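You operate a simulated robot arm through the tools that you are given. There is no shell and no other tool.

You run a simulated robot arm. Do the job below in one go: nothing can be reset, and whatever is moved stays where it is left.

Task
Wipe the syrup off the till, then set the change tray there.
Fine: the yellow stack goes in the tray; use the purple cloth, which ends on the order board. What is to be rubbed or washed off counts as gone when no trace of it is left.

The check looks at the end state, three seconds after you hand in, the way a careful person would. Anything else that was tipped, shoved, dropped, spilled or broken makes it a failure. Flat cloth is picked up by pressing the open fingertips on it (5 to 10 N) and closing them slowly along it; thin cloth reads only 2 to 8 mm in the jaws.

Robot
A 7-joint arm with a two-finger parallel gripper, fixed in place. Base frame: the origin is on the floor under the middle of its stand, x ahead of it, y to its left, z up. Lengths are in m, angles in rad, forces in N, time in s.
With the tool pointing down near the work surface it reaches from about 0.38 to 0.88 m from the base axis. Its first joint turns from -2.897 to 2.897 rad. Payload 3.43 kg.
The TCP is the grasp point between the finger pads, 0.034 m short of the fingertips. In the tool frame z runs along the fingers and y along their closing line. The gripper opens to 0.128 m. The fingers are 0.024 m wide and 0.012 m thick; the gripper's body (0.048 by 0.13 m) begins 0.096 m behind the TCP.
Orientation is that of the tool frame in the base frame, as a unit quaternion [w, x, y, z]. With the fingers straight down and closing along the base's y, the tool's x points along the base's -x, its y along +y and its z along -z.

Tools
- The arm moves only by the tool jog_arm. Its argument "targets" is a list of rows, each an object (a shift or turn left out is 0, a gripper value left out holds the last) with "slide": the shift along the tool's x, y, z in m, a list of three; "rot": the turn, a rotation vector about the tool's x, y, z in rad, a list of three; "grip": the opening in per cent of the stroke, from 0 (shut) to 100 (fully open). In form: [{"slide": [tx, ty, tz], "rot": [wx, wy, wz], "grip": grip}, ...]. A call has 1 to 20 rows; each row shifts and turns the commanded pose from where the row before left it, along the tool's axes as they then stand. Each row takes 0.2 s and may step no farther than 0.05 m and 0.15 rad from the row before; otherwise, or with a gripper value out of range, the whole call is refused. Where a pose cannot be reached the arm comes as near as it can. A force on the tool above 40 N (or 10 N above the force at the start of the call, whichever is more), or a blocked arm, ends the call early, and 0.2 s more pass. Each finger travels about 0.153 m/s and halts on what it meets, pressing with about 42 N; the grip force reading is that of the motor and also rises with nothing between the fingers. The clock runs only during rows and for 0.2 s after the last one: add rows that do not move to give the fingers time. It gives the time, the measured TCP pose, the force on the tool (base axes), the opening and the grip force at its end, in the units of the frame above (readings bear some noise), with the torque about the TCP (base axes, N m) and any sound that the robot's microphone picked up, and new pictures: "pictures" is both (left out), scene, wrist or none.
- Cameras (640 x 400 px; columns grow to the right, rows downward): "scene" is fixed at [0.4017, -0.5002, 1.7785]; the picture's right is [0.41, 0.91, 0.00], its down [0.89, -0.40, -0.23] and it looks along [-0.21, 0.09, -0.97] (base axes); focal length 287 px, centre (320, 200). "wrist" rides on the gripper at [0.076, -0.011, -0.16] in the tool frame; the picture's right is [0.15, 0.99, 0.00], its down [-0.88, 0.13, -0.46] and it looks along [-0.45, 0.07, 0.89] (tool axes); focal length 234 px, centre (320, 200). There is no depth. A picture from a camera that has moved, and an enlarged one, comes with that camera's place and axes in the base frame and with its lens.
- zoom(camera, box): a new picture of the part [left, top, right, bottom] of that camera's present view, enlarged. The clock stands still meanwhile.
- close_job(): hands the job in; it is judged then, once.

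Places have to be worked out from the pictures, the camera data and where the tool is seen. Open the gripper and draw the arm clear of the work before you hand the job in, unless the task says otherwise.

The tools are called after "Call:" as name(argument=value, ...) on one line, values as JSON. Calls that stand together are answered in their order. jog_arm: Moves the arm, as the interface text tells. Its arguments: {"type":"object","properties":{"targets":{"type":"array","items":{"type":"object","properties":{"slide":{"type":"array","items":{"type":"number"}},"rot":{"type":"array","items":{"type":"number"}},"grip":{"type":"number"}}}},"pictures":{"type":"string","enum":["both","scene","wrist","none"]}},"required":["targets"]} The other tools are called the same way: zoom (camera, box) takes an enlarged picture of a part of a camera's view; close_job () hands the job in.

At the start:

```text
t: 0.0
tcp_pos: [0.158, -0.3517, 1.3462]
orientation: [0.0, -0.001, 1.0, 0.0]
ft_force: [-0.4, -0.8, 0.3]
torque: [0.01, 0.0, -0.01]
finger_gap: 0.128
grip_force: 0.0
```

scene: 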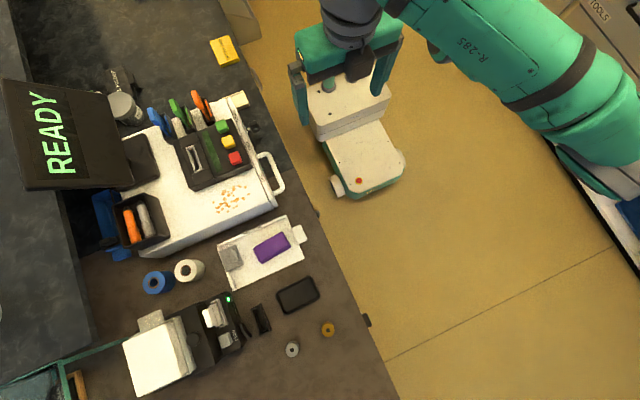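
wrist: 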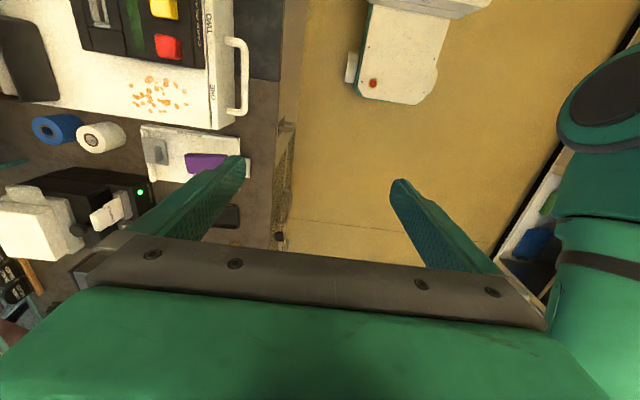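

I start by looking closely at the scene: the till with orange syrup drops, the tray with purple cloth next to it, and small objects at the bottom. I zoom to identify each thing.

Call:
zoom(camera="scene", box=[100, 80, 300, 205])

Call:
zoom(camera="scene", box=[190, 200, 350, 300])

Call:
zoom(camera="scene", box=[100, 250, 380, 400])

Call:
zoom(camera="scene", box=[0, 0, 320, 200])

Call:
zoom(camera="wrist", box=[0, 0, 300, 240])

```text
3.20 times, centred on (200, 142) of scene
camera zoom: at [0.4017, -0.5002, 1.7785], right [0.41, 0.91, 0.0], down [0.89, -0.4, -0.23], along [-0.21, 0.09, -0.97], focal length 917 px, centre (704, 384)
```

zoom: 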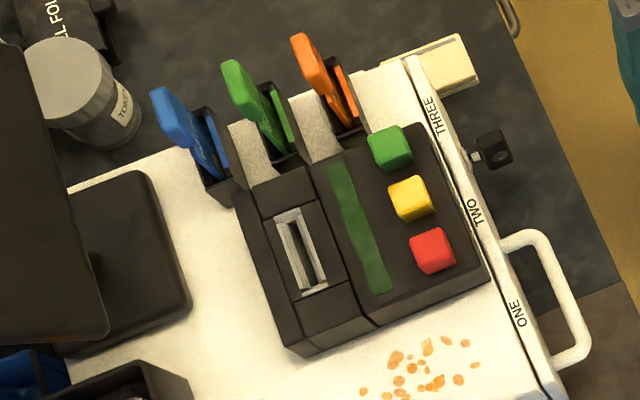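

```text
4.00 times, centred on (270, 250) of scene
camera zoom: at [0.4017, -0.5002, 1.7785], right [0.41, 0.91, 0.0], down [0.89, -0.4, -0.23], along [-0.21, 0.09, -0.97], focal length 1146 px, centre (520, 0)
```

zoom: 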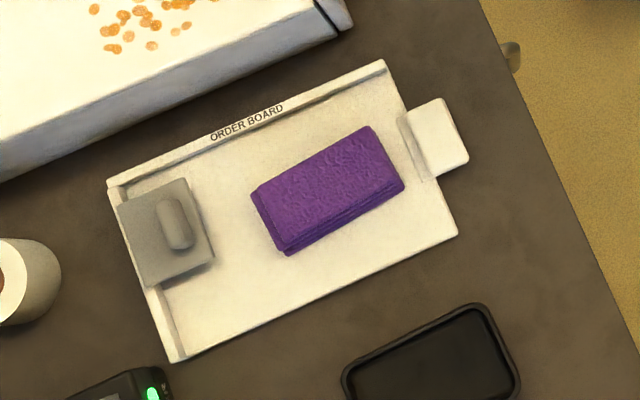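

```text
2.29 times, centred on (240, 325) of scene
camera zoom: at [0.4017, -0.5002, 1.7785], right [0.41, 0.91, 0.0], down [0.89, -0.4, -0.23], along [-0.21, 0.09, -0.97], focal length 655 px, centre (503, -86)
```

zoom: 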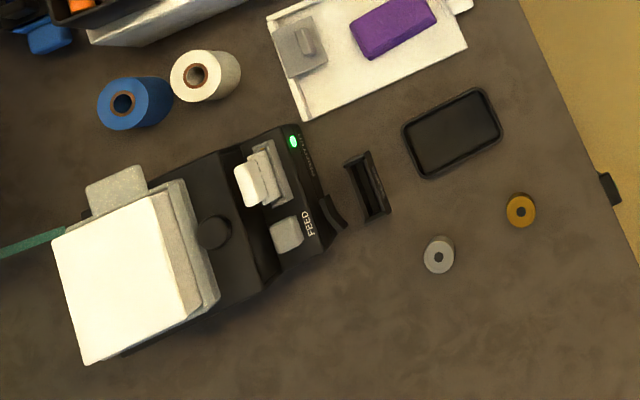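

```text
2.00 times, centred on (160, 100) of scene
camera zoom: at [0.4017, -0.5002, 1.7785], right [0.41, 0.91, 0.0], down [0.89, -0.4, -0.23], along [-0.21, 0.09, -0.97], focal length 573 px, centre (640, 400)
```

zoom: 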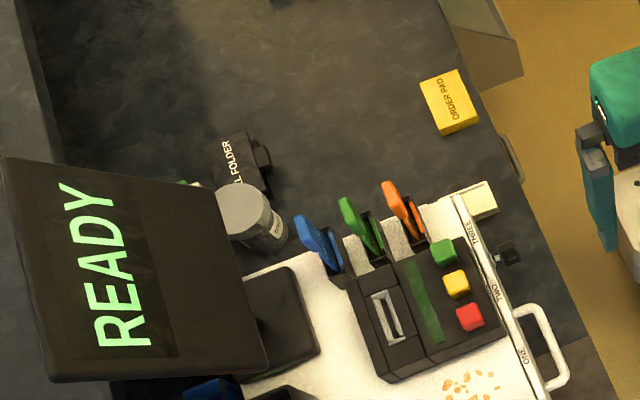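

```text
1.67 times, centred on (150, 120) of wrist
camera zoom: at [0.0826, -0.3635, 1.5066], right [-0.15, 0.99, 0.0], down [0.88, 0.13, 0.46], along [0.45, 0.07, -0.89], focal length 390 px, centre (603, 333)
```

zoom: 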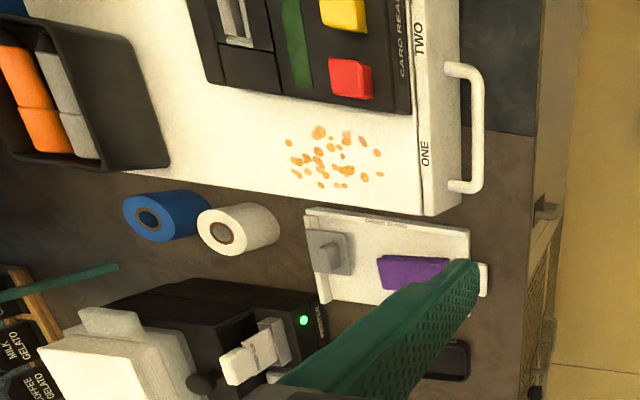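

The layout: till (white top, about z 1.055 with the syrup drops), order board with the folded purple cloth next to it (about [0.30, -0.60]), black rimmed tray, yellow and grey coin stacks on the counter (about z 0.95). I move the arm above the work at a safe height to get better views.

Call:
jog_arm(targets=[{"slide": [-0.0131, -0.035, 0.0137], "grip": 100}, {"slide": [-0.0131, -0.035, 0.0137]}, {"slide": [-0.0131, -0.035, 0.0137]}, {"slide": [-0.0131, -0.035, 0.0137]}, {"slide": [-0.0131, -0.035, 0.0137]}, {"slide": [-0.0131, -0.035, 0.0137]}, {"slide": [-0.0131, -0.035, 0.0137]}, {"slide": [0, 0, 0]}])

```text
t: 1.8
tcp_pos: [0.251, -0.5948, 1.2496]
orientation: [0.0, 0.0, 1.0, -0.001]
ft_force: [-0.3, -0.5, 0.0]
torque: [-0.02, -0.04, 0.02]
finger_gap: 0.1279
grip_force: 0.0
camera wrist: at [0.1751, -0.6076, 1.4107], right [-0.15, 0.99, 0.0], down [0.88, 0.13, 0.46], along [0.45, 0.07, -0.89], focal length 234 px, centre (320, 200)
```

scene: 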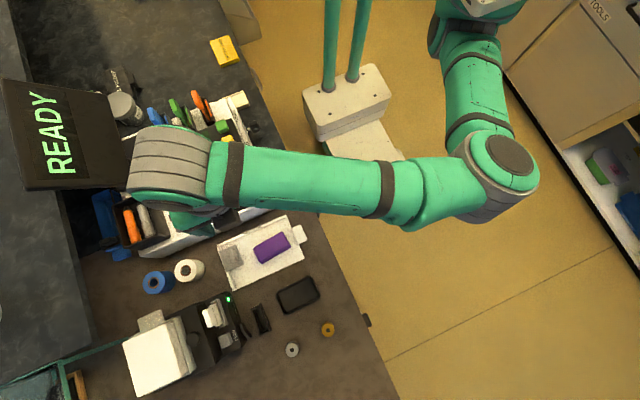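
wrist: 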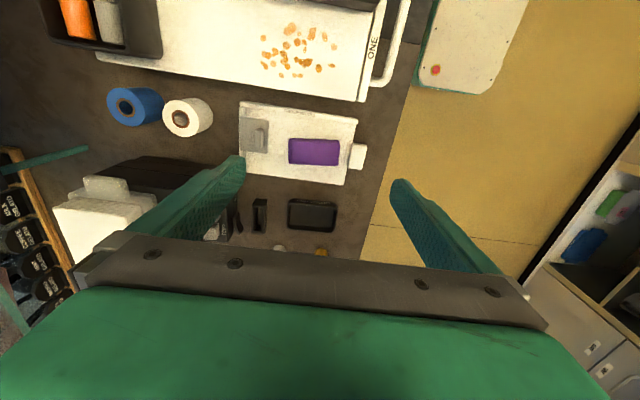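

The wrist view is now useful. I zoom on the cloth, the tray area and the syrup for exact places.

Call:
zoom(camera="wrist", box=[220, 0, 420, 125])

Call:
zoom(camera="wrist", box=[200, 90, 400, 260])

Call:
zoom(camera="scene", box=[240, 260, 380, 380])

```text
3.20 times, centred on (320, 62) of wrist
camera zoom: at [0.1751, -0.6076, 1.4107], right [-0.15, 0.99, 0.0], down [0.88, 0.13, 0.46], along [0.45, 0.07, -0.89], focal length 749 px, centre (320, 640)
```

zoom: 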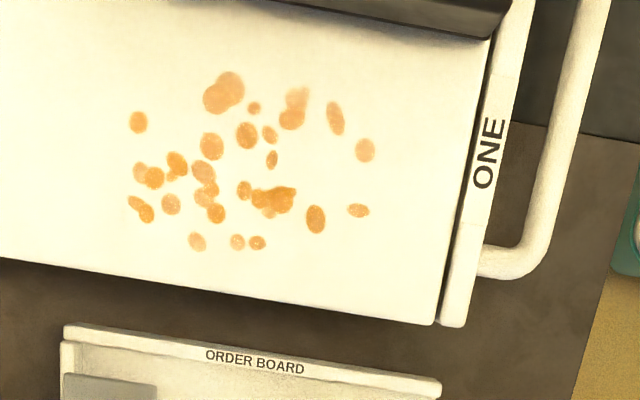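

```text
2.35 times, centred on (300, 175) of wrist
camera zoom: at [0.1751, -0.6076, 1.4107], right [-0.15, 0.99, 0.0], down [0.88, 0.13, 0.46], along [0.45, 0.07, -0.89], focal length 551 px, centre (367, 259)
```

zoom: 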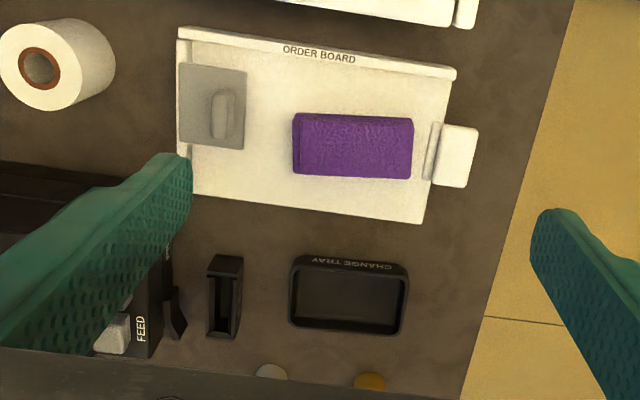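

```text
3.33 times, centred on (310, 320) of scene
camera zoom: at [0.4017, -0.5002, 1.7785], right [0.41, 0.91, 0.0], down [0.89, -0.4, -0.23], along [-0.21, 0.09, -0.97], focal length 955 px, centre (353, -200)
```

zoom: 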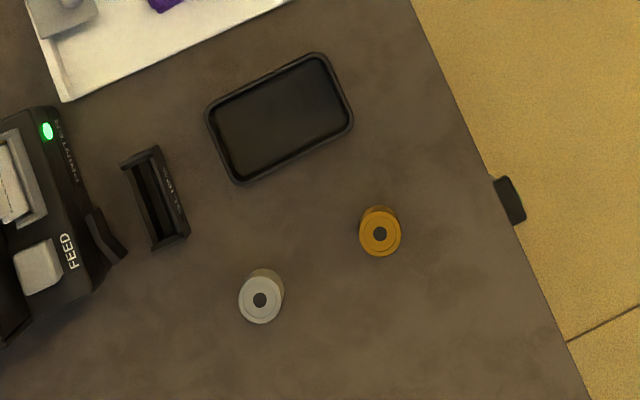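

Tray rim centre works out near [0.443, -0.584, 0.96]; cloth about 0.094 x 0.05 m, top z≈0.975, centre [0.297, -0.600]; syrup spans x 0.115–0.183, y -0.69 to -0.59. I turn the gripper 90° so that it closes along x, and move above the cloth.

Call:
jog_arm(targets=[{"slide": [0, 0, 0], "rot": [0, 0, 0.15]}, {"rot": [0, 0, 0.15]}, {"rot": [0, 0, 0.15]}, {"rot": [0, 0, 0.15]}, {"rot": [0, 0, 0.15]}, {"rot": [0, 0, 0.15]}, {"rot": [0, 0, 0.15]}, {"rot": [0, 0, 0.15]}, {"rot": [0, 0, 0.15]}, {"rot": [0, 0, 0.15]}, {"rot": [0, 0, 0.0708]}, {"slide": [0, 0, 0]}])

```text
t: 4.4
tcp_pos: [0.2508, -0.5975, 1.251]
orientation: [0.0, 0.707, 0.707, 0.0]
ft_force: [0.6, -1.1, 0.6]
torque: [0.02, 0.02, 0.01]
finger_gap: 0.1279
grip_force: 0.0
camera wrist: at [0.2397, -0.5219, 1.4107], right [0.99, 0.15, 0.0], down [0.13, -0.88, 0.46], along [0.07, -0.45, -0.89], focal length 234 px, centre (320, 200)
```

scene: 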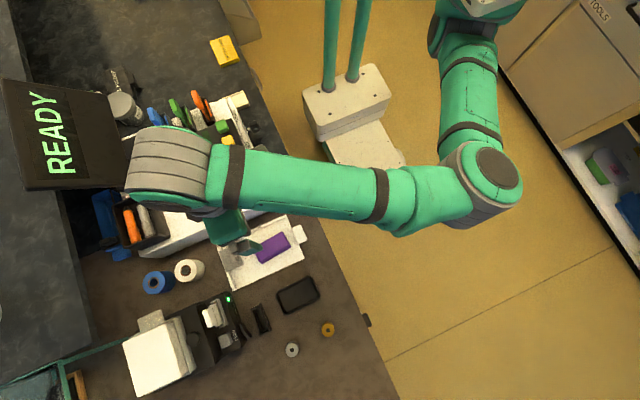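
wrist: 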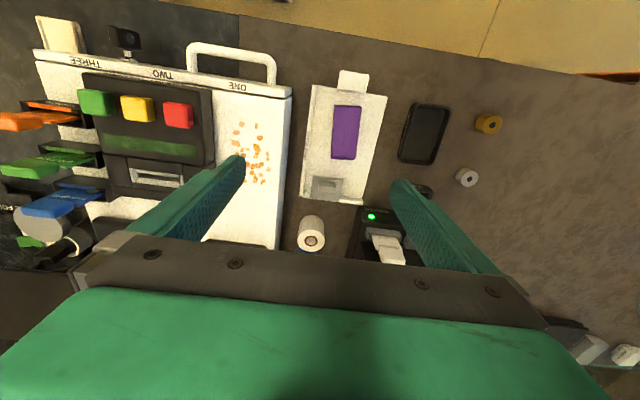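

The turn went well: tool x is now +y and tool y is +x. I zoom for precise cloth and object places from this second viewpoint.

Call:
zoom(camera="wrist", box=[290, 60, 400, 210])

Call:
zoom(camera="wrist", box=[190, 40, 310, 220])

Call:
zoom(camera="wrist", box=[380, 80, 540, 200])

```text
2.67 times, centred on (345, 135) of wrist
camera zoom: at [0.2397, -0.5219, 1.4107], right [0.99, 0.15, 0.0], down [0.13, -0.88, 0.46], along [0.07, -0.45, -0.89], focal length 624 px, centre (253, 373)
```

zoom: 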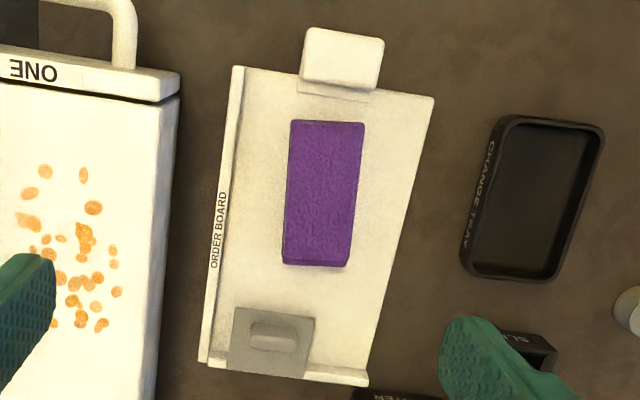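

```text
2.22 times, centred on (250, 130) of wrist
camera zoom: at [0.2397, -0.5219, 1.4107], right [0.99, 0.15, 0.0], down [0.13, -0.88, 0.46], along [0.07, -0.45, -0.89], focal length 520 px, centre (476, 356)
```

zoom: 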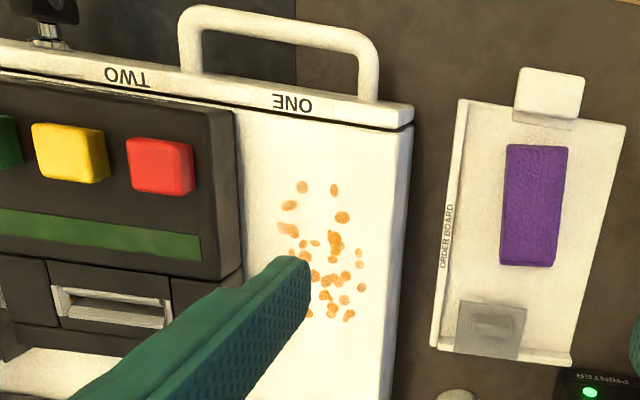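

```text
3.33 times, centred on (460, 140) of wrist
camera zoom: at [0.2397, -0.5219, 1.4107], right [0.99, 0.15, 0.0], down [0.13, -0.88, 0.46], along [0.07, -0.45, -0.89], focal length 781 px, centre (-147, 400)
```

zoom: 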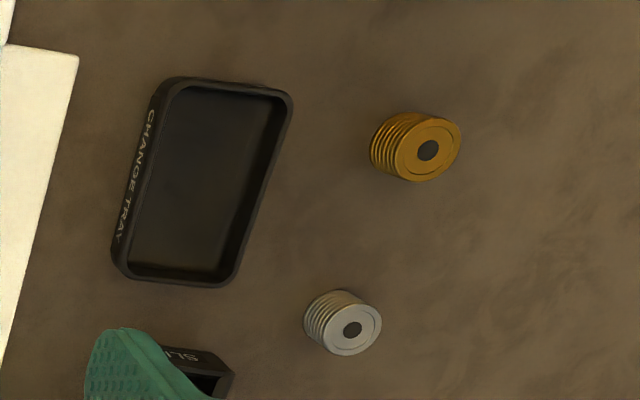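

From the two wrist views: till top z = 1.055 exactly, cloth centre [0.299, -0.600] turned about 0.11 rad, board surface about 0.953. I go down over the cloth with the jaws part-open, straddling it along x, and stop with fingertips about 2 cm above the cloth.

Call:
jog_arm(targets=[{"slide": [-0.0005, 0.008, 0.035], "grip": 60}, {"slide": [-0.0005, 0.008, 0.035]}, {"slide": [-0.0005, 0.008, 0.035]}, {"slide": [-0.0005, 0.008, 0.035]}, {"slide": [-0.0005, 0.008, 0.035]}, {"slide": [0, 0.008, 0.035]}, {"rot": [0, 0, -0.108], "slide": [0, 0, 0.016]}, {"slide": [0, 0, 0]}])

```text
t: 6.2
tcp_pos: [0.2972, -0.5992, 1.0261]
orientation: [0.0, 0.667, 0.745, 0.0]
ft_force: [0.5, -0.1, -0.3]
torque: [0.01, -0.01, -0.03]
finger_gap: 0.0769
grip_force: 0.0
camera wrist: at [0.278, -0.5249, 1.1864], right [0.97, 0.25, 0.0], down [0.23, -0.86, 0.46], along [0.12, -0.44, -0.89], focal length 234 px, centre (320, 200)
```

scene: 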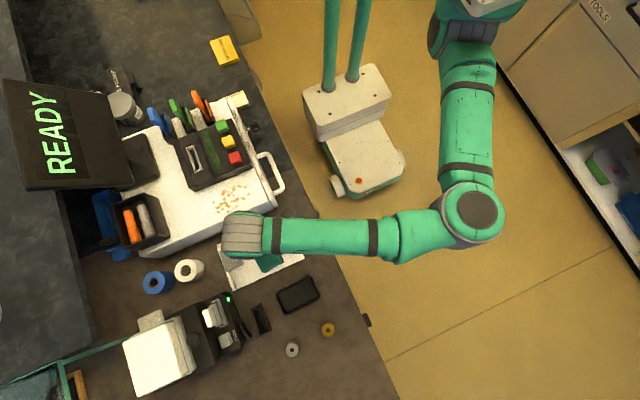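
wrist: 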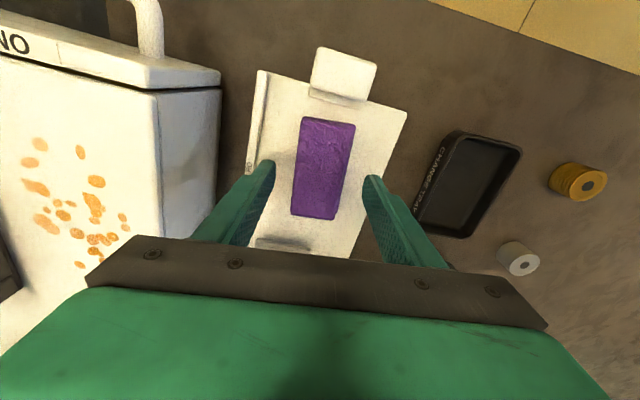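

The cloth is centred and aligned between the fingers. I lower further toward the board surface and watch the force.

Call:
jog_arm(targets=[{"slide": [0, 0, 0.012]}, {"slide": [0, 0, 0.012]}, {"slide": [0, 0, 0.005]}, {"slide": [0, 0, 0]}], pictures="wrist")

```text
t: 7.2
tcp_pos: [0.2975, -0.5991, 0.9968]
orientation: [0.001, 0.667, 0.745, 0.0]
ft_force: [-0.9, -0.2, -0.4]
torque: [0.02, -0.01, 0.05]
finger_gap: 0.0767
grip_force: 0.1
camera wrist: at [0.2781, -0.5249, 1.1566], right [0.97, 0.25, 0.0], down [0.23, -0.86, 0.46], along [0.12, -0.44, -0.89], focal length 234 px, centre (320, 200)
```

wrist: 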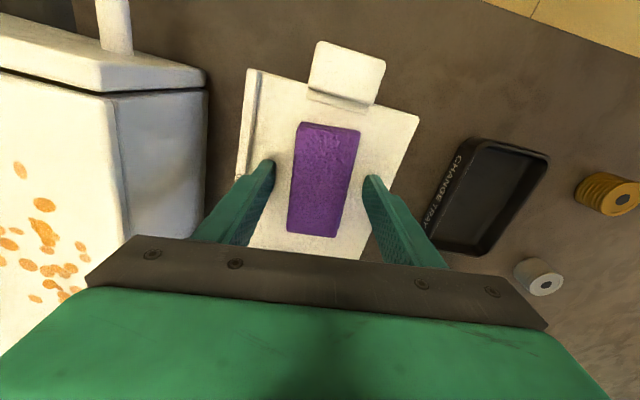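

Call:
zoom(camera="wrist", box=[200, 90, 450, 260])

Call:
jog_arm(targets=[{"slide": [0, 0, 0.003]}, {"slide": [0, 0, 0]}], pictures="none")

```text
2.35 times, centred on (325, 175) of wrist
camera zoom: at [0.2781, -0.5249, 1.1566], right [0.97, 0.25, 0.0], down [0.23, -0.86, 0.46], along [0.12, -0.44, -0.89], focal length 551 px, centre (308, 259)
```

zoom: 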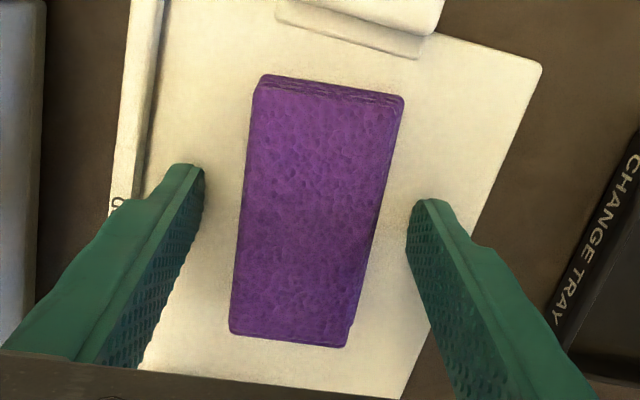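

```text
t: 7.8
tcp_pos: [0.298, -0.5987, 0.9973]
orientation: [0.002, 0.667, 0.745, -0.001]
ft_force: [-3.5, 9.6, 39.5]
torque: [0.6, 0.42, 0.11]
finger_gap: 0.077
grip_force: 0.0
```

Contact: fingertips met the board (39.5 N), so the board surface is at about z 0.963. I back off 6 mm so the tips hover about 3 mm over the board, then close gently on the cloth's sides.

Call:
jog_arm(targets=[{"slide": [0, 0, -0.006]}, {"slide": [0, 0, 0]}, {"grip": 52}, {"grip": 48}, {"grip": 45}, {"grip": 43}, {"grip": 41}, {"grip": 41}], pictures="wrist")

```text
t: 9.6
tcp_pos: [0.2975, -0.5983, 0.9993]
orientation: [0.001, 0.667, 0.745, 0.001]
ft_force: [0.8, 0.4, 0.3]
torque: [0.0, 0.0, 0.01]
finger_gap: 0.0524
grip_force: 0.0
camera wrist: at [0.2789, -0.5245, 1.1594], right [0.97, 0.25, 0.0], down [0.23, -0.86, 0.46], along [0.12, -0.44, -0.89], focal length 234 px, centre (320, 200)
```

wrist: 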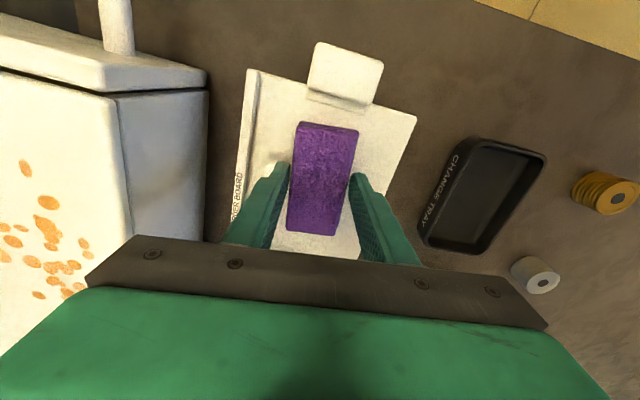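

Fingers are just about at the cloth's sides (gap 52 mm). I keep closing slowly and watch the grip reading.

Call:
jog_arm(targets=[{"grip": 40}, {"grip": 39}, {"grip": 38}, {"grip": 37}, {"grip": 36}, {"grip": 35}, {"grip": 34}, {"grip": 34}], pictures="wrist")

```text
t: 11.4
tcp_pos: [0.2983, -0.5992, 0.999]
orientation: [0.001, 0.667, 0.745, -0.001]
ft_force: [0.6, -0.5, 1.1]
torque: [-0.03, -0.03, -0.02]
finger_gap: 0.0486
grip_force: 41.9
camera wrist: at [0.2789, -0.5245, 1.1594], right [0.97, 0.25, 0.0], down [0.23, -0.86, 0.46], along [0.12, -0.44, -0.89], focal length 234 px, centre (320, 200)
```

wrist: 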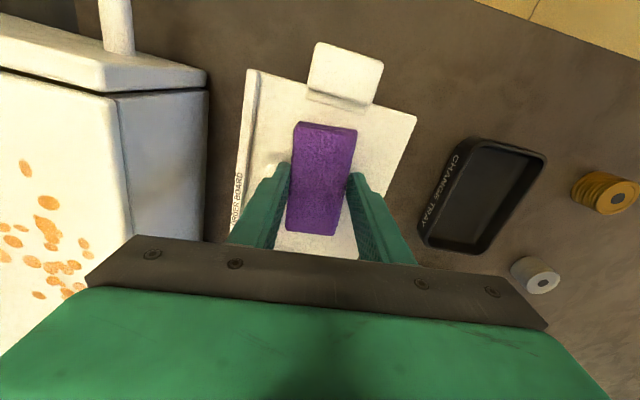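

The cloth behaves as a firm pad, held at 48.6 mm with full grip force. I lift it slowly and check that it comes along.

Call:
jog_arm(targets=[{"grip": 25}, {"slide": [0, 0, -0.01]}, {"slide": [0, 0, -0.02]}, {"slide": [0, 0, -0.03]}, {"slide": [0, 0, -0.04]}, {"slide": [0, 0, -0.04]}, {"slide": [0, 0, -0.03]}, {"slide": [0, 0, 0]}])

```text
t: 13.2
tcp_pos: [0.2962, -0.5987, 1.1694]
orientation: [0.0, 0.667, 0.745, 0.001]
ft_force: [0.4, 0.7, -0.5]
torque: [0.01, 0.02, 0.0]
finger_gap: 0.0485
grip_force: 42.4
camera wrist: at [0.2771, -0.524, 1.3295], right [0.97, 0.25, 0.0], down [0.23, -0.86, 0.46], along [0.12, -0.44, -0.89], focal length 234 px, centre (320, 200)
```

scene: 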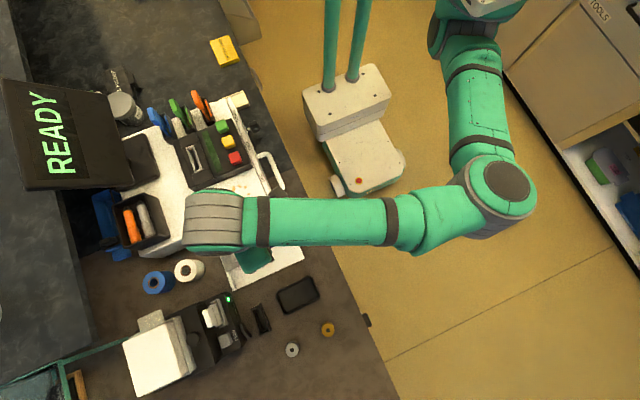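
wrist: 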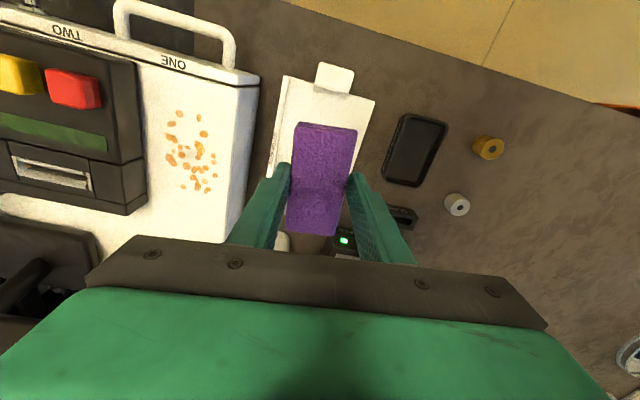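

The pad is held firmly, its underside about 2 mm below the fingertips. I turn it back 1.463 rad so its long side runs along x, so one stroke along y will cover the whole syrup width without the fingers coming near the card reader.

Call:
jog_arm(targets=[{"rot": [0, 0, -0.15], "slide": [0, 0, -0.01]}, {"rot": [0, 0, -0.15]}, {"rot": [0, 0, -0.15]}, {"rot": [0, 0, -0.15]}, {"rot": [0, 0, -0.15]}, {"rot": [0, 0, -0.15]}, {"rot": [0, 0, -0.15]}, {"rot": [0, 0, -0.15]}, {"rot": [0, 0, -0.15]}, {"rot": [0, 0, -0.1128]}, {"slide": [0, 0, 0]}])

```text
t: 15.6
tcp_pos: [0.2983, -0.5993, 1.1776]
orientation: [-0.001, -0.001, 1.0, 0.0]
ft_force: [0.7, 0.2, 0.3]
torque: [0.0, 0.01, -0.01]
finger_gap: 0.0481
grip_force: 41.5
camera wrist: at [0.2225, -0.611, 1.3389], right [-0.15, 0.99, 0.0], down [0.88, 0.13, 0.46], along [0.45, 0.07, -0.89], focal length 234 px, centre (320, 200)
```

scene: 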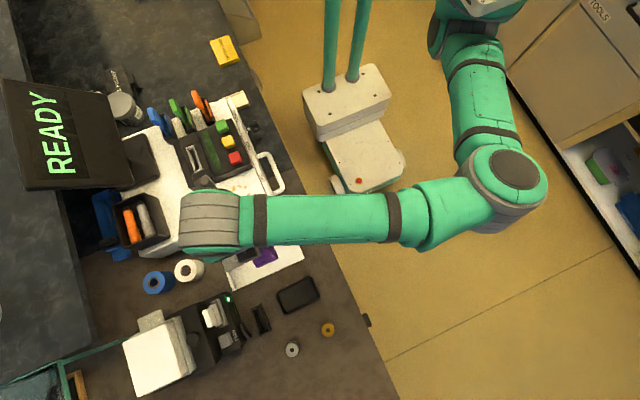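
wrist: 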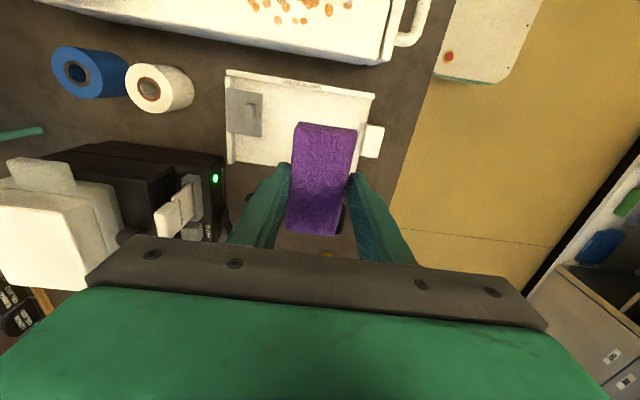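

The pad is now aligned along x. I carry it over the syrup at x≈0.150, y≈-0.602 and lower to about 1 cm above the till top.

Call:
jog_arm(targets=[{"slide": [0.03, 0, 0]}, {"slide": [0.04, -0.001, 0]}, {"slide": [0.04, -0.001, 0]}, {"slide": [0.038, -0.001, 0]}, {"slide": [0, 0, 0.03]}, {"slide": [0, 0, 0.03]}, {"slide": [0, 0, 0.016]}, {"slide": [0, 0, 0]}])

```text
t: 17.4
tcp_pos: [0.1508, -0.6025, 1.1038]
orientation: [0.0, -0.001, 1.0, 0.0]
ft_force: [-1.0, 0.2, -1.2]
torque: [0.01, 0.01, -0.01]
finger_gap: 0.0486
grip_force: 42.2
camera wrist: at [0.0741, -0.6137, 1.2629], right [-0.15, 0.99, 0.0], down [0.88, 0.13, 0.46], along [0.45, 0.07, -0.89], focal length 234 px, centre (320, 200)
```

scene: 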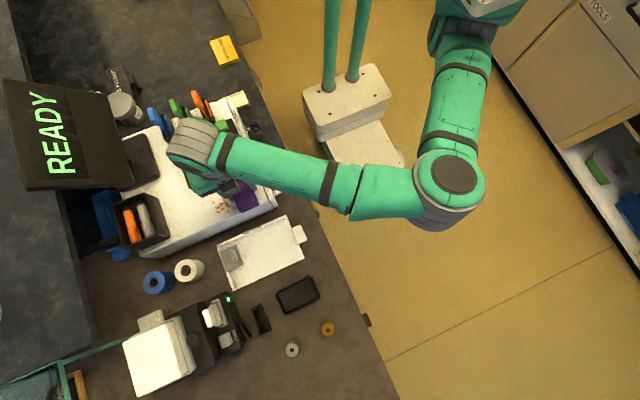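
wrist: 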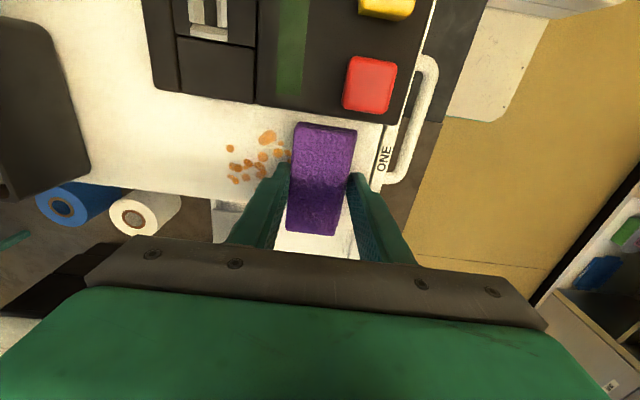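

The pad hovers just above the syrup's right part. I zoom to check clearance to the card reader and then lower in small steps to contact.

Call:
zoom(camera="wrist", box=[190, 80, 430, 260])

Call:
jog_arm(targets=[{"slide": [0, 0, 0.006]}, {"slide": [0, 0, 0.003]}, {"slide": [0, 0, 0]}], pictures="none")

```text
2.22 times, centred on (310, 170) of wrist
camera zoom: at [0.0741, -0.6137, 1.2629], right [-0.15, 0.99, 0.0], down [0.88, 0.13, 0.46], along [0.45, 0.07, -0.89], focal length 520 px, centre (342, 267)
```

zoom: 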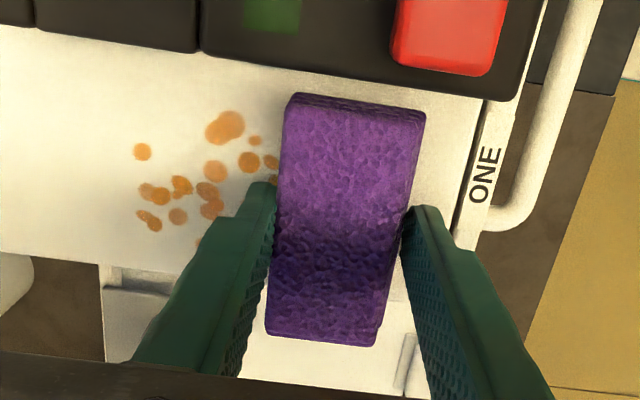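

```text
t: 18.2
tcp_pos: [0.1497, -0.6023, 1.0932]
orientation: [0.0, -0.001, 1.0, -0.001]
ft_force: [-0.8, 1.2, -0.3]
torque: [0.03, -0.02, -0.02]
finger_gap: 0.0487
grip_force: 42.0
```

No contact yet at z 1.093. I lower 1 mm at a time.

Call:
jog_arm(targets=[{"slide": [0, 0, 0.001]}, {"slide": [0, 0, 0.0005]}, {"slide": [0, 0, 0]}], pictures="none")

```text
t: 19.0
tcp_pos: [0.1511, -0.6037, 1.0915]
orientation: [0.0, -0.001, 1.0, 0.0]
ft_force: [-0.2, 0.5, 1.8]
torque: [0.01, -0.02, 0.01]
finger_gap: 0.0486
grip_force: 41.7
```

The force just begins to rise (1.8 N), so contact is about here. I add a little more.

Call:
jog_arm(targets=[{"slide": [0, 0, 0.0006]}, {"slide": [0, 0, 0]}], pictures="none")

```text
t: 19.6
tcp_pos: [0.1503, -0.6035, 1.0928]
orientation: [0.0, -0.001, 1.0, -0.001]
ft_force: [-1.0, 0.0, 7.4]
torque: [0.06, 0.01, 0.01]
finger_gap: 0.0486
grip_force: 42.0
```

Pressing with 7.4 N. Now I stroke slowly along -y across the syrup.

Call:
jog_arm(targets=[{"slide": [0, -0.01, 0]}, {"slide": [0, -0.01, 0]}, {"slide": [0, -0.01, 0]}, {"slide": [0, -0.01, 0]}, {"slide": [0, -0.01, 0]}, {"slide": [0, -0.01, 0]}, {"slide": [0, -0.01, 0]}, {"slide": [0, -0.01, 0]}, {"slide": [0, 0, 0]}], pictures="both")

```text
t: 21.6
tcp_pos: [0.151, -0.6824, 1.0917]
orientation: [0.0, -0.001, 1.0, 0.0]
ft_force: [0.0, 4.0, 9.6]
torque: [0.12, 0.01, -0.02]
finger_gap: 0.0486
grip_force: 41.9
camera wrist: at [0.0748, -0.6935, 1.2522], right [-0.15, 0.99, 0.0], down [0.88, 0.13, 0.46], along [0.45, 0.07, -0.89], focal length 234 px, centre (320, 200)
```

scene: 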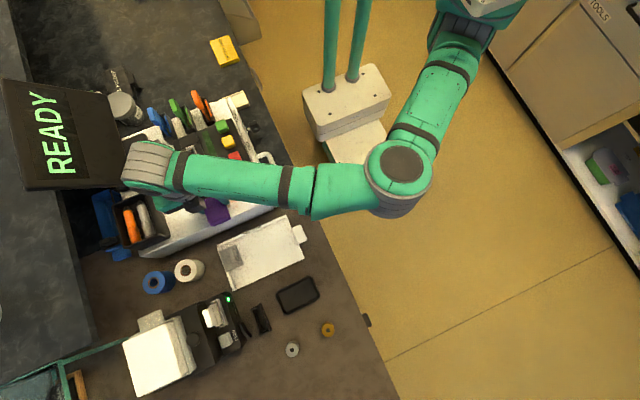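
wrist: 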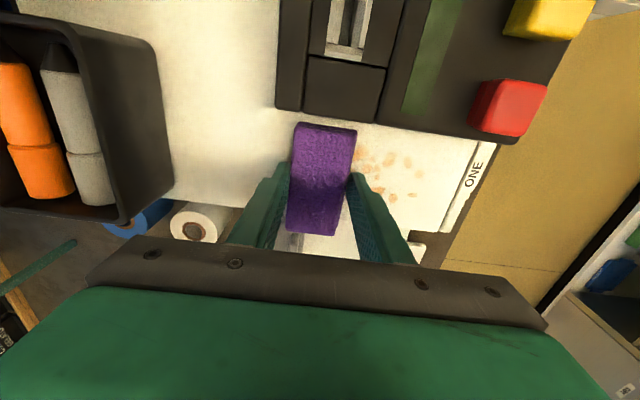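

The syrup has visibly faded after one pass. I keep rubbing back and forth along y.

Call:
jog_arm(targets=[{"slide": [0, -0.006, 0]}, {"slide": [0, 0.015, 0]}, {"slide": [0, 0.015, 0]}, {"slide": [0, 0.015, 0]}, {"slide": [0, 0.015, 0]}, {"slide": [0, 0.015, 0]}, {"slide": [0, 0.012, 0]}, {"slide": [0, -0.015, 0]}, {"slide": [0, -0.015, 0]}, {"slide": [0, -0.015, 0]}, {"slide": [0, -0.015, 0]}, {"slide": [0, -0.015, 0]}, {"slide": [0, -0.012, 0]}, {"slide": [0, 0.015, 0]}, {"slide": [0, 0.015, 0]}, {"slide": [0, 0.015, 0]}, {"slide": [0, 0.015, 0]}, {"slide": [0, 0.015, 0]}, {"slide": [0, 0.012, 0]}, {"slide": [0, 0, 0]}], pictures="both")

```text
t: 25.8
tcp_pos: [0.1508, -0.5998, 1.0919]
orientation: [0.0, 0.0, 1.0, -0.001]
ft_force: [0.7, -8.0, 23.4]
torque: [-0.26, 0.05, 0.0]
finger_gap: 0.0487
grip_force: 42.0
camera wrist: at [0.0744, -0.6122, 1.2516], right [-0.15, 0.99, 0.0], down [0.88, 0.13, 0.46], along [0.45, 0.07, -0.89], focal length 234 px, centre (320, 200)
```

scene: 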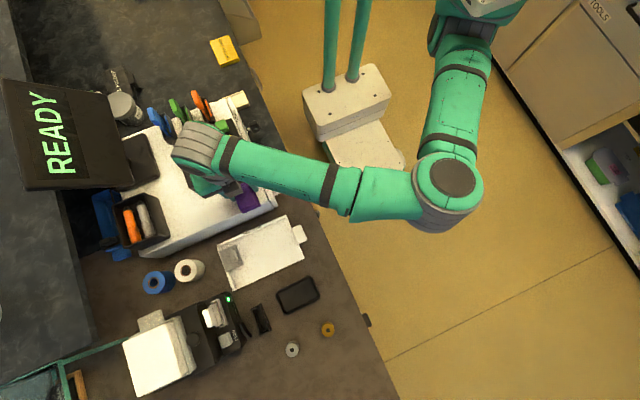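
wrist: 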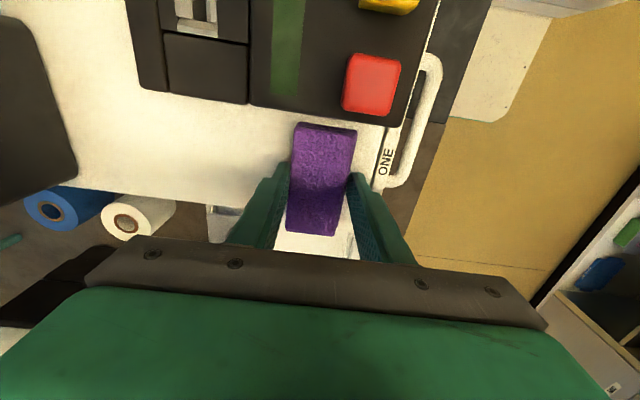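

The force has grown to 23 N, so I ease up a bit later; first I zoom to see what is left on the left part.

Call:
zoom(camera="wrist", box=[170, 80, 430, 260])

Call:
jog_arm(targets=[{"slide": [0, 0, -0.0008]}, {"slide": [0, -0.015, 0]}, {"slide": [0, -0.015, 0]}, {"slide": [0, -0.015, 0]}, {"slide": [0, -0.015, 0]}, {"slide": [0, -0.015, 0]}, {"slide": [0, -0.012, 0]}, {"slide": [0, 0, 0]}], pictures="wrist")

```text
2.22 times, centred on (300, 170) of wrist
camera zoom: at [0.0744, -0.6122, 1.2516], right [-0.15, 0.99, 0.0], down [0.88, 0.13, 0.46], along [0.45, 0.07, -0.89], focal length 520 px, centre (364, 267)
```

zoom: 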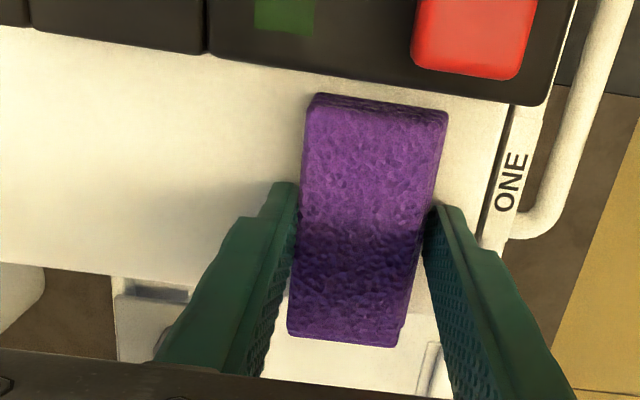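

```text
t: 27.6
tcp_pos: [0.1501, -0.6882, 1.0924]
orientation: [0.0, 0.0, 1.0, 0.0]
ft_force: [-2.0, 4.1, 10.4]
torque: [0.18, 0.0, -0.05]
finger_gap: 0.0485
grip_force: 42.2
camera wrist: at [0.0746, -0.6999, 1.2516], right [-0.15, 0.99, 0.0], down [0.88, 0.13, 0.46], along [0.45, 0.07, -0.89], focal length 234 px, centre (320, 200)
```

wrist: 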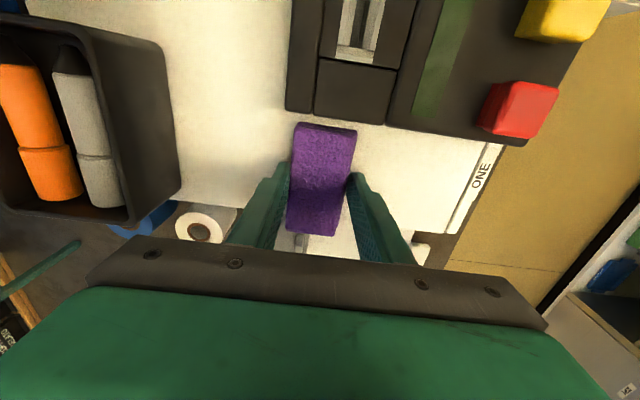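

It looks clean on the right part too. I add two more full passes with a small x offset each way to be thorough, then lift for an inspection.

Call:
jog_arm(targets=[{"slide": [-0.007, 0, 0]}, {"slide": [0, 0.015, 0]}, {"slide": [0, 0.015, 0]}, {"slide": [0, 0.015, 0]}, {"slide": [0, 0.015, 0]}, {"slide": [0, 0.015, 0]}, {"slide": [0, 0.013, 0]}, {"slide": [0.007, 0, 0]}, {"slide": [0.004, -0.005, 0]}, {"slide": [0, -0.015, 0]}, {"slide": [0, -0.015, 0]}, {"slide": [0, -0.015, 0]}, {"slide": [0, -0.015, 0]}, {"slide": [0, -0.015, 0]}, {"slide": [0, -0.008, 0]}, {"slide": [0, 0, 0]}, {"slide": [0, 0, -0.01]}, {"slide": [0, 0, -0.03]}, {"slide": [0, 0, -0.04]}, {"slide": [0, 0, 0]}], pictures="both")

```text
t: 31.8
tcp_pos: [0.1469, -0.6875, 1.1722]
orientation: [0.0, 0.0, 1.0, 0.0]
ft_force: [0.3, 0.4, 0.1]
torque: [0.01, -0.01, 0.0]
finger_gap: 0.0487
grip_force: 41.6
camera wrist: at [0.072, -0.6994, 1.3331], right [-0.15, 0.99, 0.0], down [0.88, 0.13, 0.46], along [0.45, 0.07, -0.89], focal length 234 px, centre (320, 200)
```

scene: 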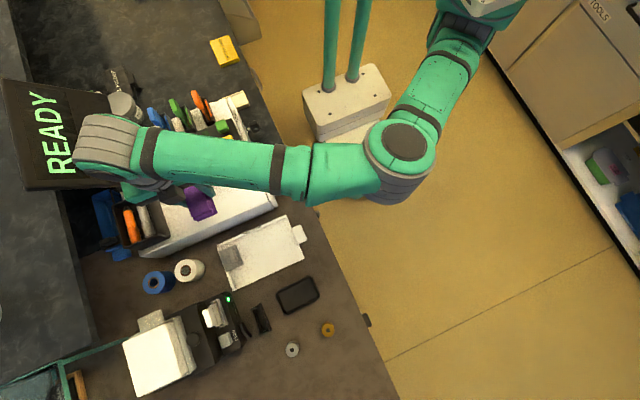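
wrist: 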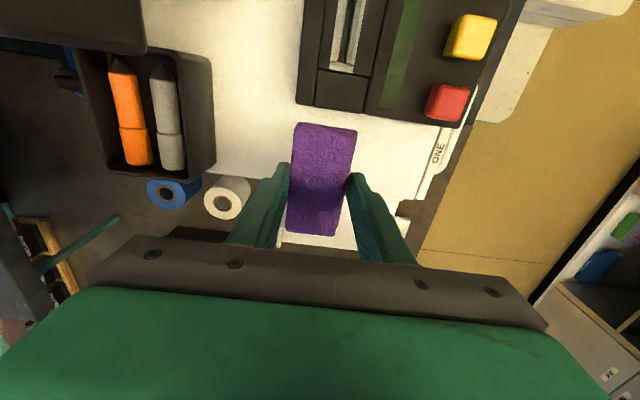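

No drops are visible any more. I carry the cloth back above the board and turn the gripper again, which also gives a clear look at the wiped place.

Call:
jog_arm(targets=[{"slide": [-0.03, 0.0221, -0.004]}, {"slide": [-0.04, 0.0221, -0.004]}, {"slide": [-0.04, 0.0221, 0]}, {"slide": [-0.04, 0.0221, 0]}, {"rot": [0, 0, 0.15]}, {"rot": [0, 0, 0.15]}, {"rot": [0, 0, 0.15]}, {"rot": [0, 0, 0.15]}, {"rot": [0, 0, 0.15]}, {"rot": [0, 0, 0.15]}, {"rot": [0, 0, 0.15]}, {"rot": [0, 0, 0.15]}, {"rot": [0, 0, 0.15]}, {"rot": [0, 0, 0.1128]}, {"slide": [0, 0, 0]}], pictures="both")

```text
t: 35.0
tcp_pos: [0.2957, -0.5993, 1.1797]
orientation: [0.0, 0.668, 0.744, 0.0]
ft_force: [0.2, -0.7, 0.2]
torque: [0.03, 0.01, -0.03]
finger_gap: 0.0486
grip_force: 42.3
camera wrist: at [0.2768, -0.5263, 1.3399], right [0.97, 0.25, 0.0], down [0.22, -0.86, 0.46], along [0.11, -0.44, -0.89], focal length 234 px, centre (320, 200)
```

scene: 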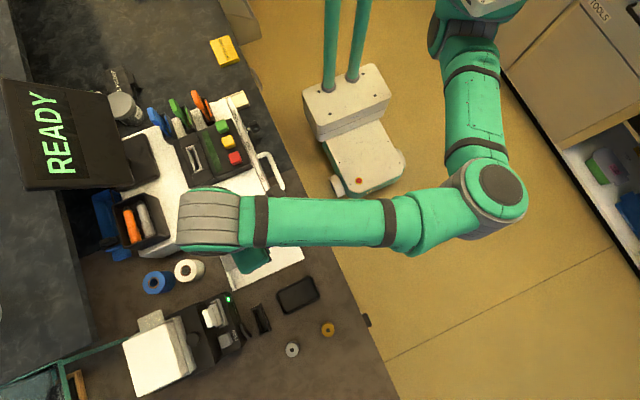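
wrist: 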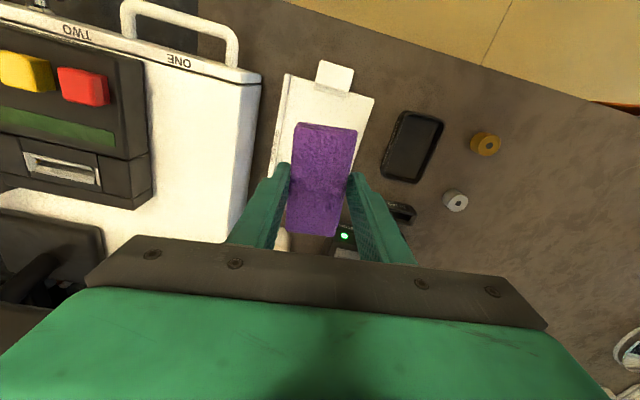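

I zoom on the wiped place to see whether any trace is left.

Call:
zoom(camera="wrist", box=[130, 60, 270, 240])

Call:
zoom(camera="scene", box=[190, 160, 290, 230])

```text
2.22 times, centred on (200, 150) of wrist
camera zoom: at [0.2768, -0.5263, 1.3399], right [0.97, 0.25, 0.0], down [0.22, -0.86, 0.46], along [0.11, -0.44, -0.89], focal length 520 px, centre (587, 311)
```

zoom: 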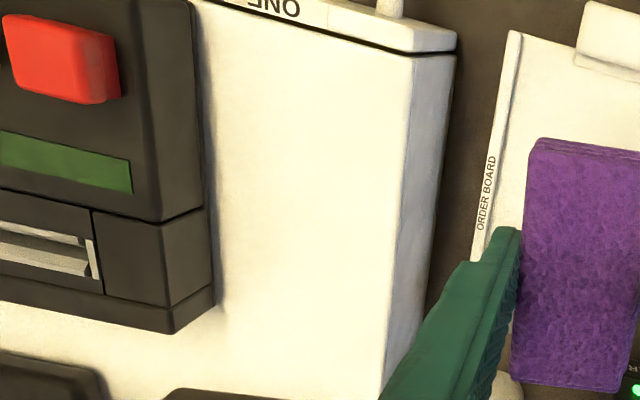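

```text
5.71 times, centred on (240, 195) of scene
camera zoom: at [0.4017, -0.5002, 1.7785], right [0.41, 0.91, 0.0], down [0.89, -0.4, -0.23], along [-0.21, 0.09, -0.97], focal length 1638 px, centre (777, 229)
```

zoom: 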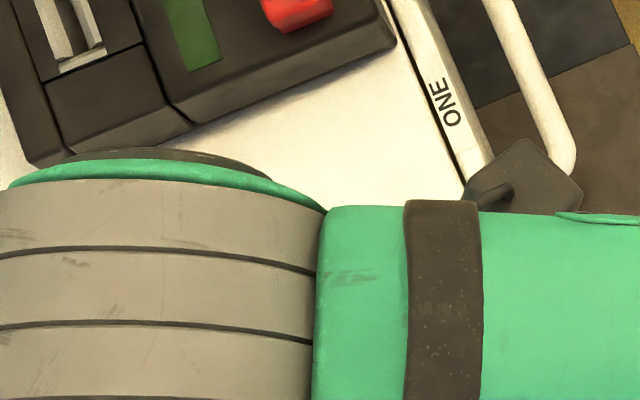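

The wiped place looks uniformly white. I lower the cloth back onto the board at its old spot.

Call:
jog_arm(targets=[{"slide": [0, 0.001, 0.04]}, {"slide": [0, 0.001, 0.04]}, {"slide": [0, 0, 0.04]}, {"slide": [0, 0, 0.035]}, {"slide": [0, 0, 0.015]}, {"slide": [0, 0, 0.004]}, {"slide": [0, 0, 0]}], pictures="wrist")

```text
t: 36.6
tcp_pos: [0.2973, -0.599, 1.007]
orientation: [0.0, 0.667, 0.745, 0.0]
ft_force: [0.5, 0.6, -1.0]
torque: [0.01, -0.01, 0.01]
finger_gap: 0.0488
grip_force: 41.9
camera wrist: at [0.2782, -0.5255, 1.1667], right [0.97, 0.25, 0.0], down [0.23, -0.86, 0.46], along [0.12, -0.44, -0.89], focal length 234 px, centre (320, 200)
```

wrist: 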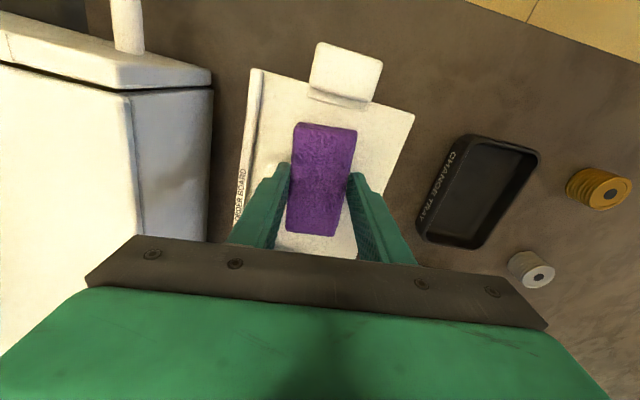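

Now the last few millimetres, in small steps until contact.

Call:
jog_arm(targets=[{"slide": [0, 0, 0.003]}, {"slide": [0, 0, 0.002]}, {"slide": [0, 0, 0.001]}, {"slide": [0, 0, 0]}], pictures="none")

```text
t: 37.6
tcp_pos: [0.2984, -0.5984, 1.001]
orientation: [0.0, 0.667, 0.745, 0.0]
ft_force: [-0.3, -0.1, -0.7]
torque: [0.0, -0.01, 0.02]
finger_gap: 0.0483
grip_force: 42.5
```

Call:
jog_arm(targets=[{"slide": [0, 0, 0.001]}, {"slide": [0, 0, 0.0005]}, {"slide": [0, 0, 0]}], pictures="none")

```text
t: 38.4
tcp_pos: [0.298, -0.5991, 1.0005]
orientation: [0.0, 0.667, 0.745, 0.0]
ft_force: [0.2, -0.2, -0.8]
torque: [0.01, 0.02, -0.01]
finger_gap: 0.0487
grip_force: 42.1
```

Still no contact; I go on in half-millimetre steps.

Call:
jog_arm(targets=[{"slide": [0, 0, 0.0007]}, {"slide": [0, 0, 0.0005]}, {"slide": [0, 0, 0]}], pictures="none")

```text
t: 39.2
tcp_pos: [0.2983, -0.5992, 0.9986]
orientation: [0.0, 0.668, 0.744, 0.0]
ft_force: [0.0, 1.2, 4.0]
torque: [0.1, 0.0, 0.0]
finger_gap: 0.0487
grip_force: 41.9
```

The cloth rests on the board with 4 N. I open the fingers gently just past its sides and then rise.

Call:
jog_arm(targets=[{"slide": [0, 0, -0.0003], "grip": 42}, {"grip": 50}, {"grip": 58}, {"grip": 58}, {"slide": [0, 0, -0.02]}, {"slide": [0, 0, -0.04]}, {"slide": [0, 0, -0.05]}, {"slide": [0, 0, -0.05]}, {"slide": [0, 0, -0.04]}, {"slide": [0, 0, 0]}], pictures="both")

```text
t: 41.4
tcp_pos: [0.2981, -0.5996, 1.1996]
orientation: [0.0, 0.668, 0.744, 0.0]
ft_force: [0.2, -0.3, -0.2]
torque: [-0.01, 0.0, -0.03]
finger_gap: 0.0743
grip_force: 0.0
camera wrist: at [0.2799, -0.5253, 1.3593], right [0.97, 0.25, 0.0], down [0.23, -0.86, 0.46], along [0.12, -0.44, -0.89], focal length 234 px, centre (320, 200)
```

scene: 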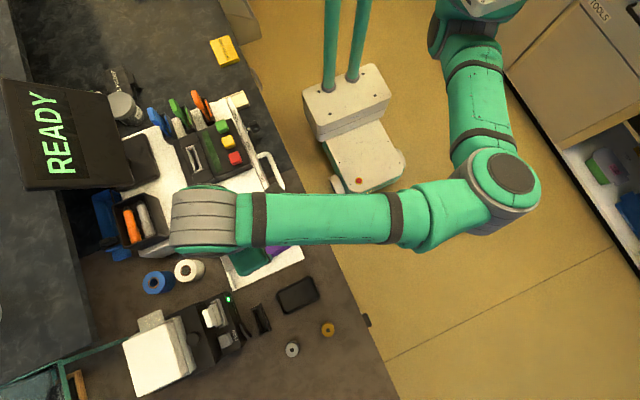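
wrist: 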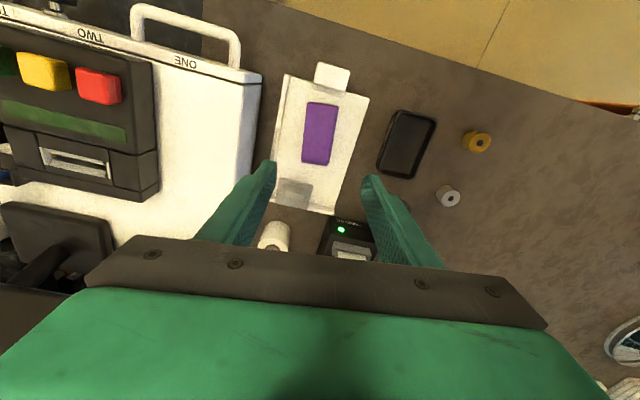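

The cloth lies back on the board as before. Next the tray, centre about [0.444, -0.585], about 0.071 x 0.106 m; I turn the gripper back to close along y (the tray's long way), open it fully and move above it for a close look.

Call:
jog_arm(targets=[{"rot": [0, 0, -0.15], "grip": 100}, {"rot": [0, 0, -0.15]}, {"rot": [0, 0, -0.15]}, {"rot": [0, 0, -0.15]}, {"rot": [0, 0, -0.15]}, {"rot": [0, 0, -0.15]}, {"rot": [0, 0, -0.15]}, {"rot": [0, 0, -0.15]}, {"rot": [0, 0, -0.15]}, {"rot": [0, 0, -0.1128]}, {"slide": [-0.04, 0.004, 0]}, {"slide": [-0.04, 0.004, 0]}, {"slide": [-0.04, 0.004, 0]}, {"slide": [-0.026, 0.002, 0]}, {"slide": [0, 0, 0]}], pictures="both")

```text
t: 44.6
tcp_pos: [0.4446, -0.5861, 1.2002]
orientation: [0.0, -0.001, 1.0, 0.0]
ft_force: [-0.1, 0.5, 0.3]
torque: [0.03, -0.02, 0.02]
finger_gap: 0.1281
grip_force: 0.1
camera wrist: at [0.3689, -0.5976, 1.3589], right [-0.15, 0.99, 0.0], down [0.88, 0.13, 0.46], along [0.45, 0.07, -0.89], focal length 234 px, centre (320, 200)
```

scene: 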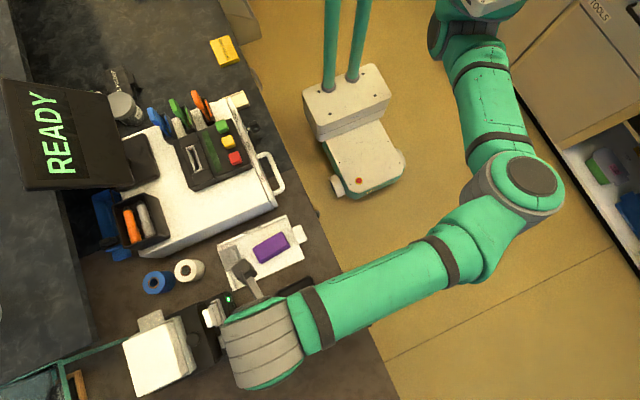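
wrist: 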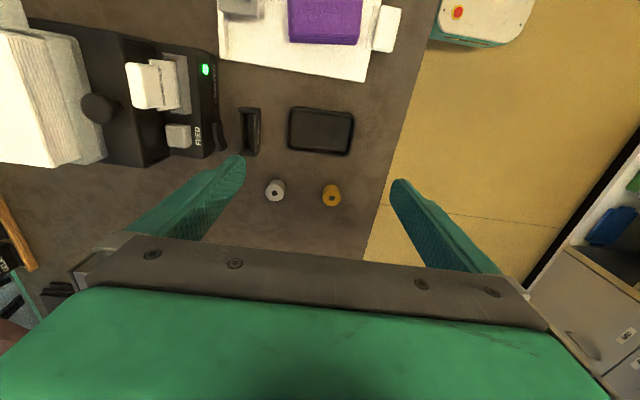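

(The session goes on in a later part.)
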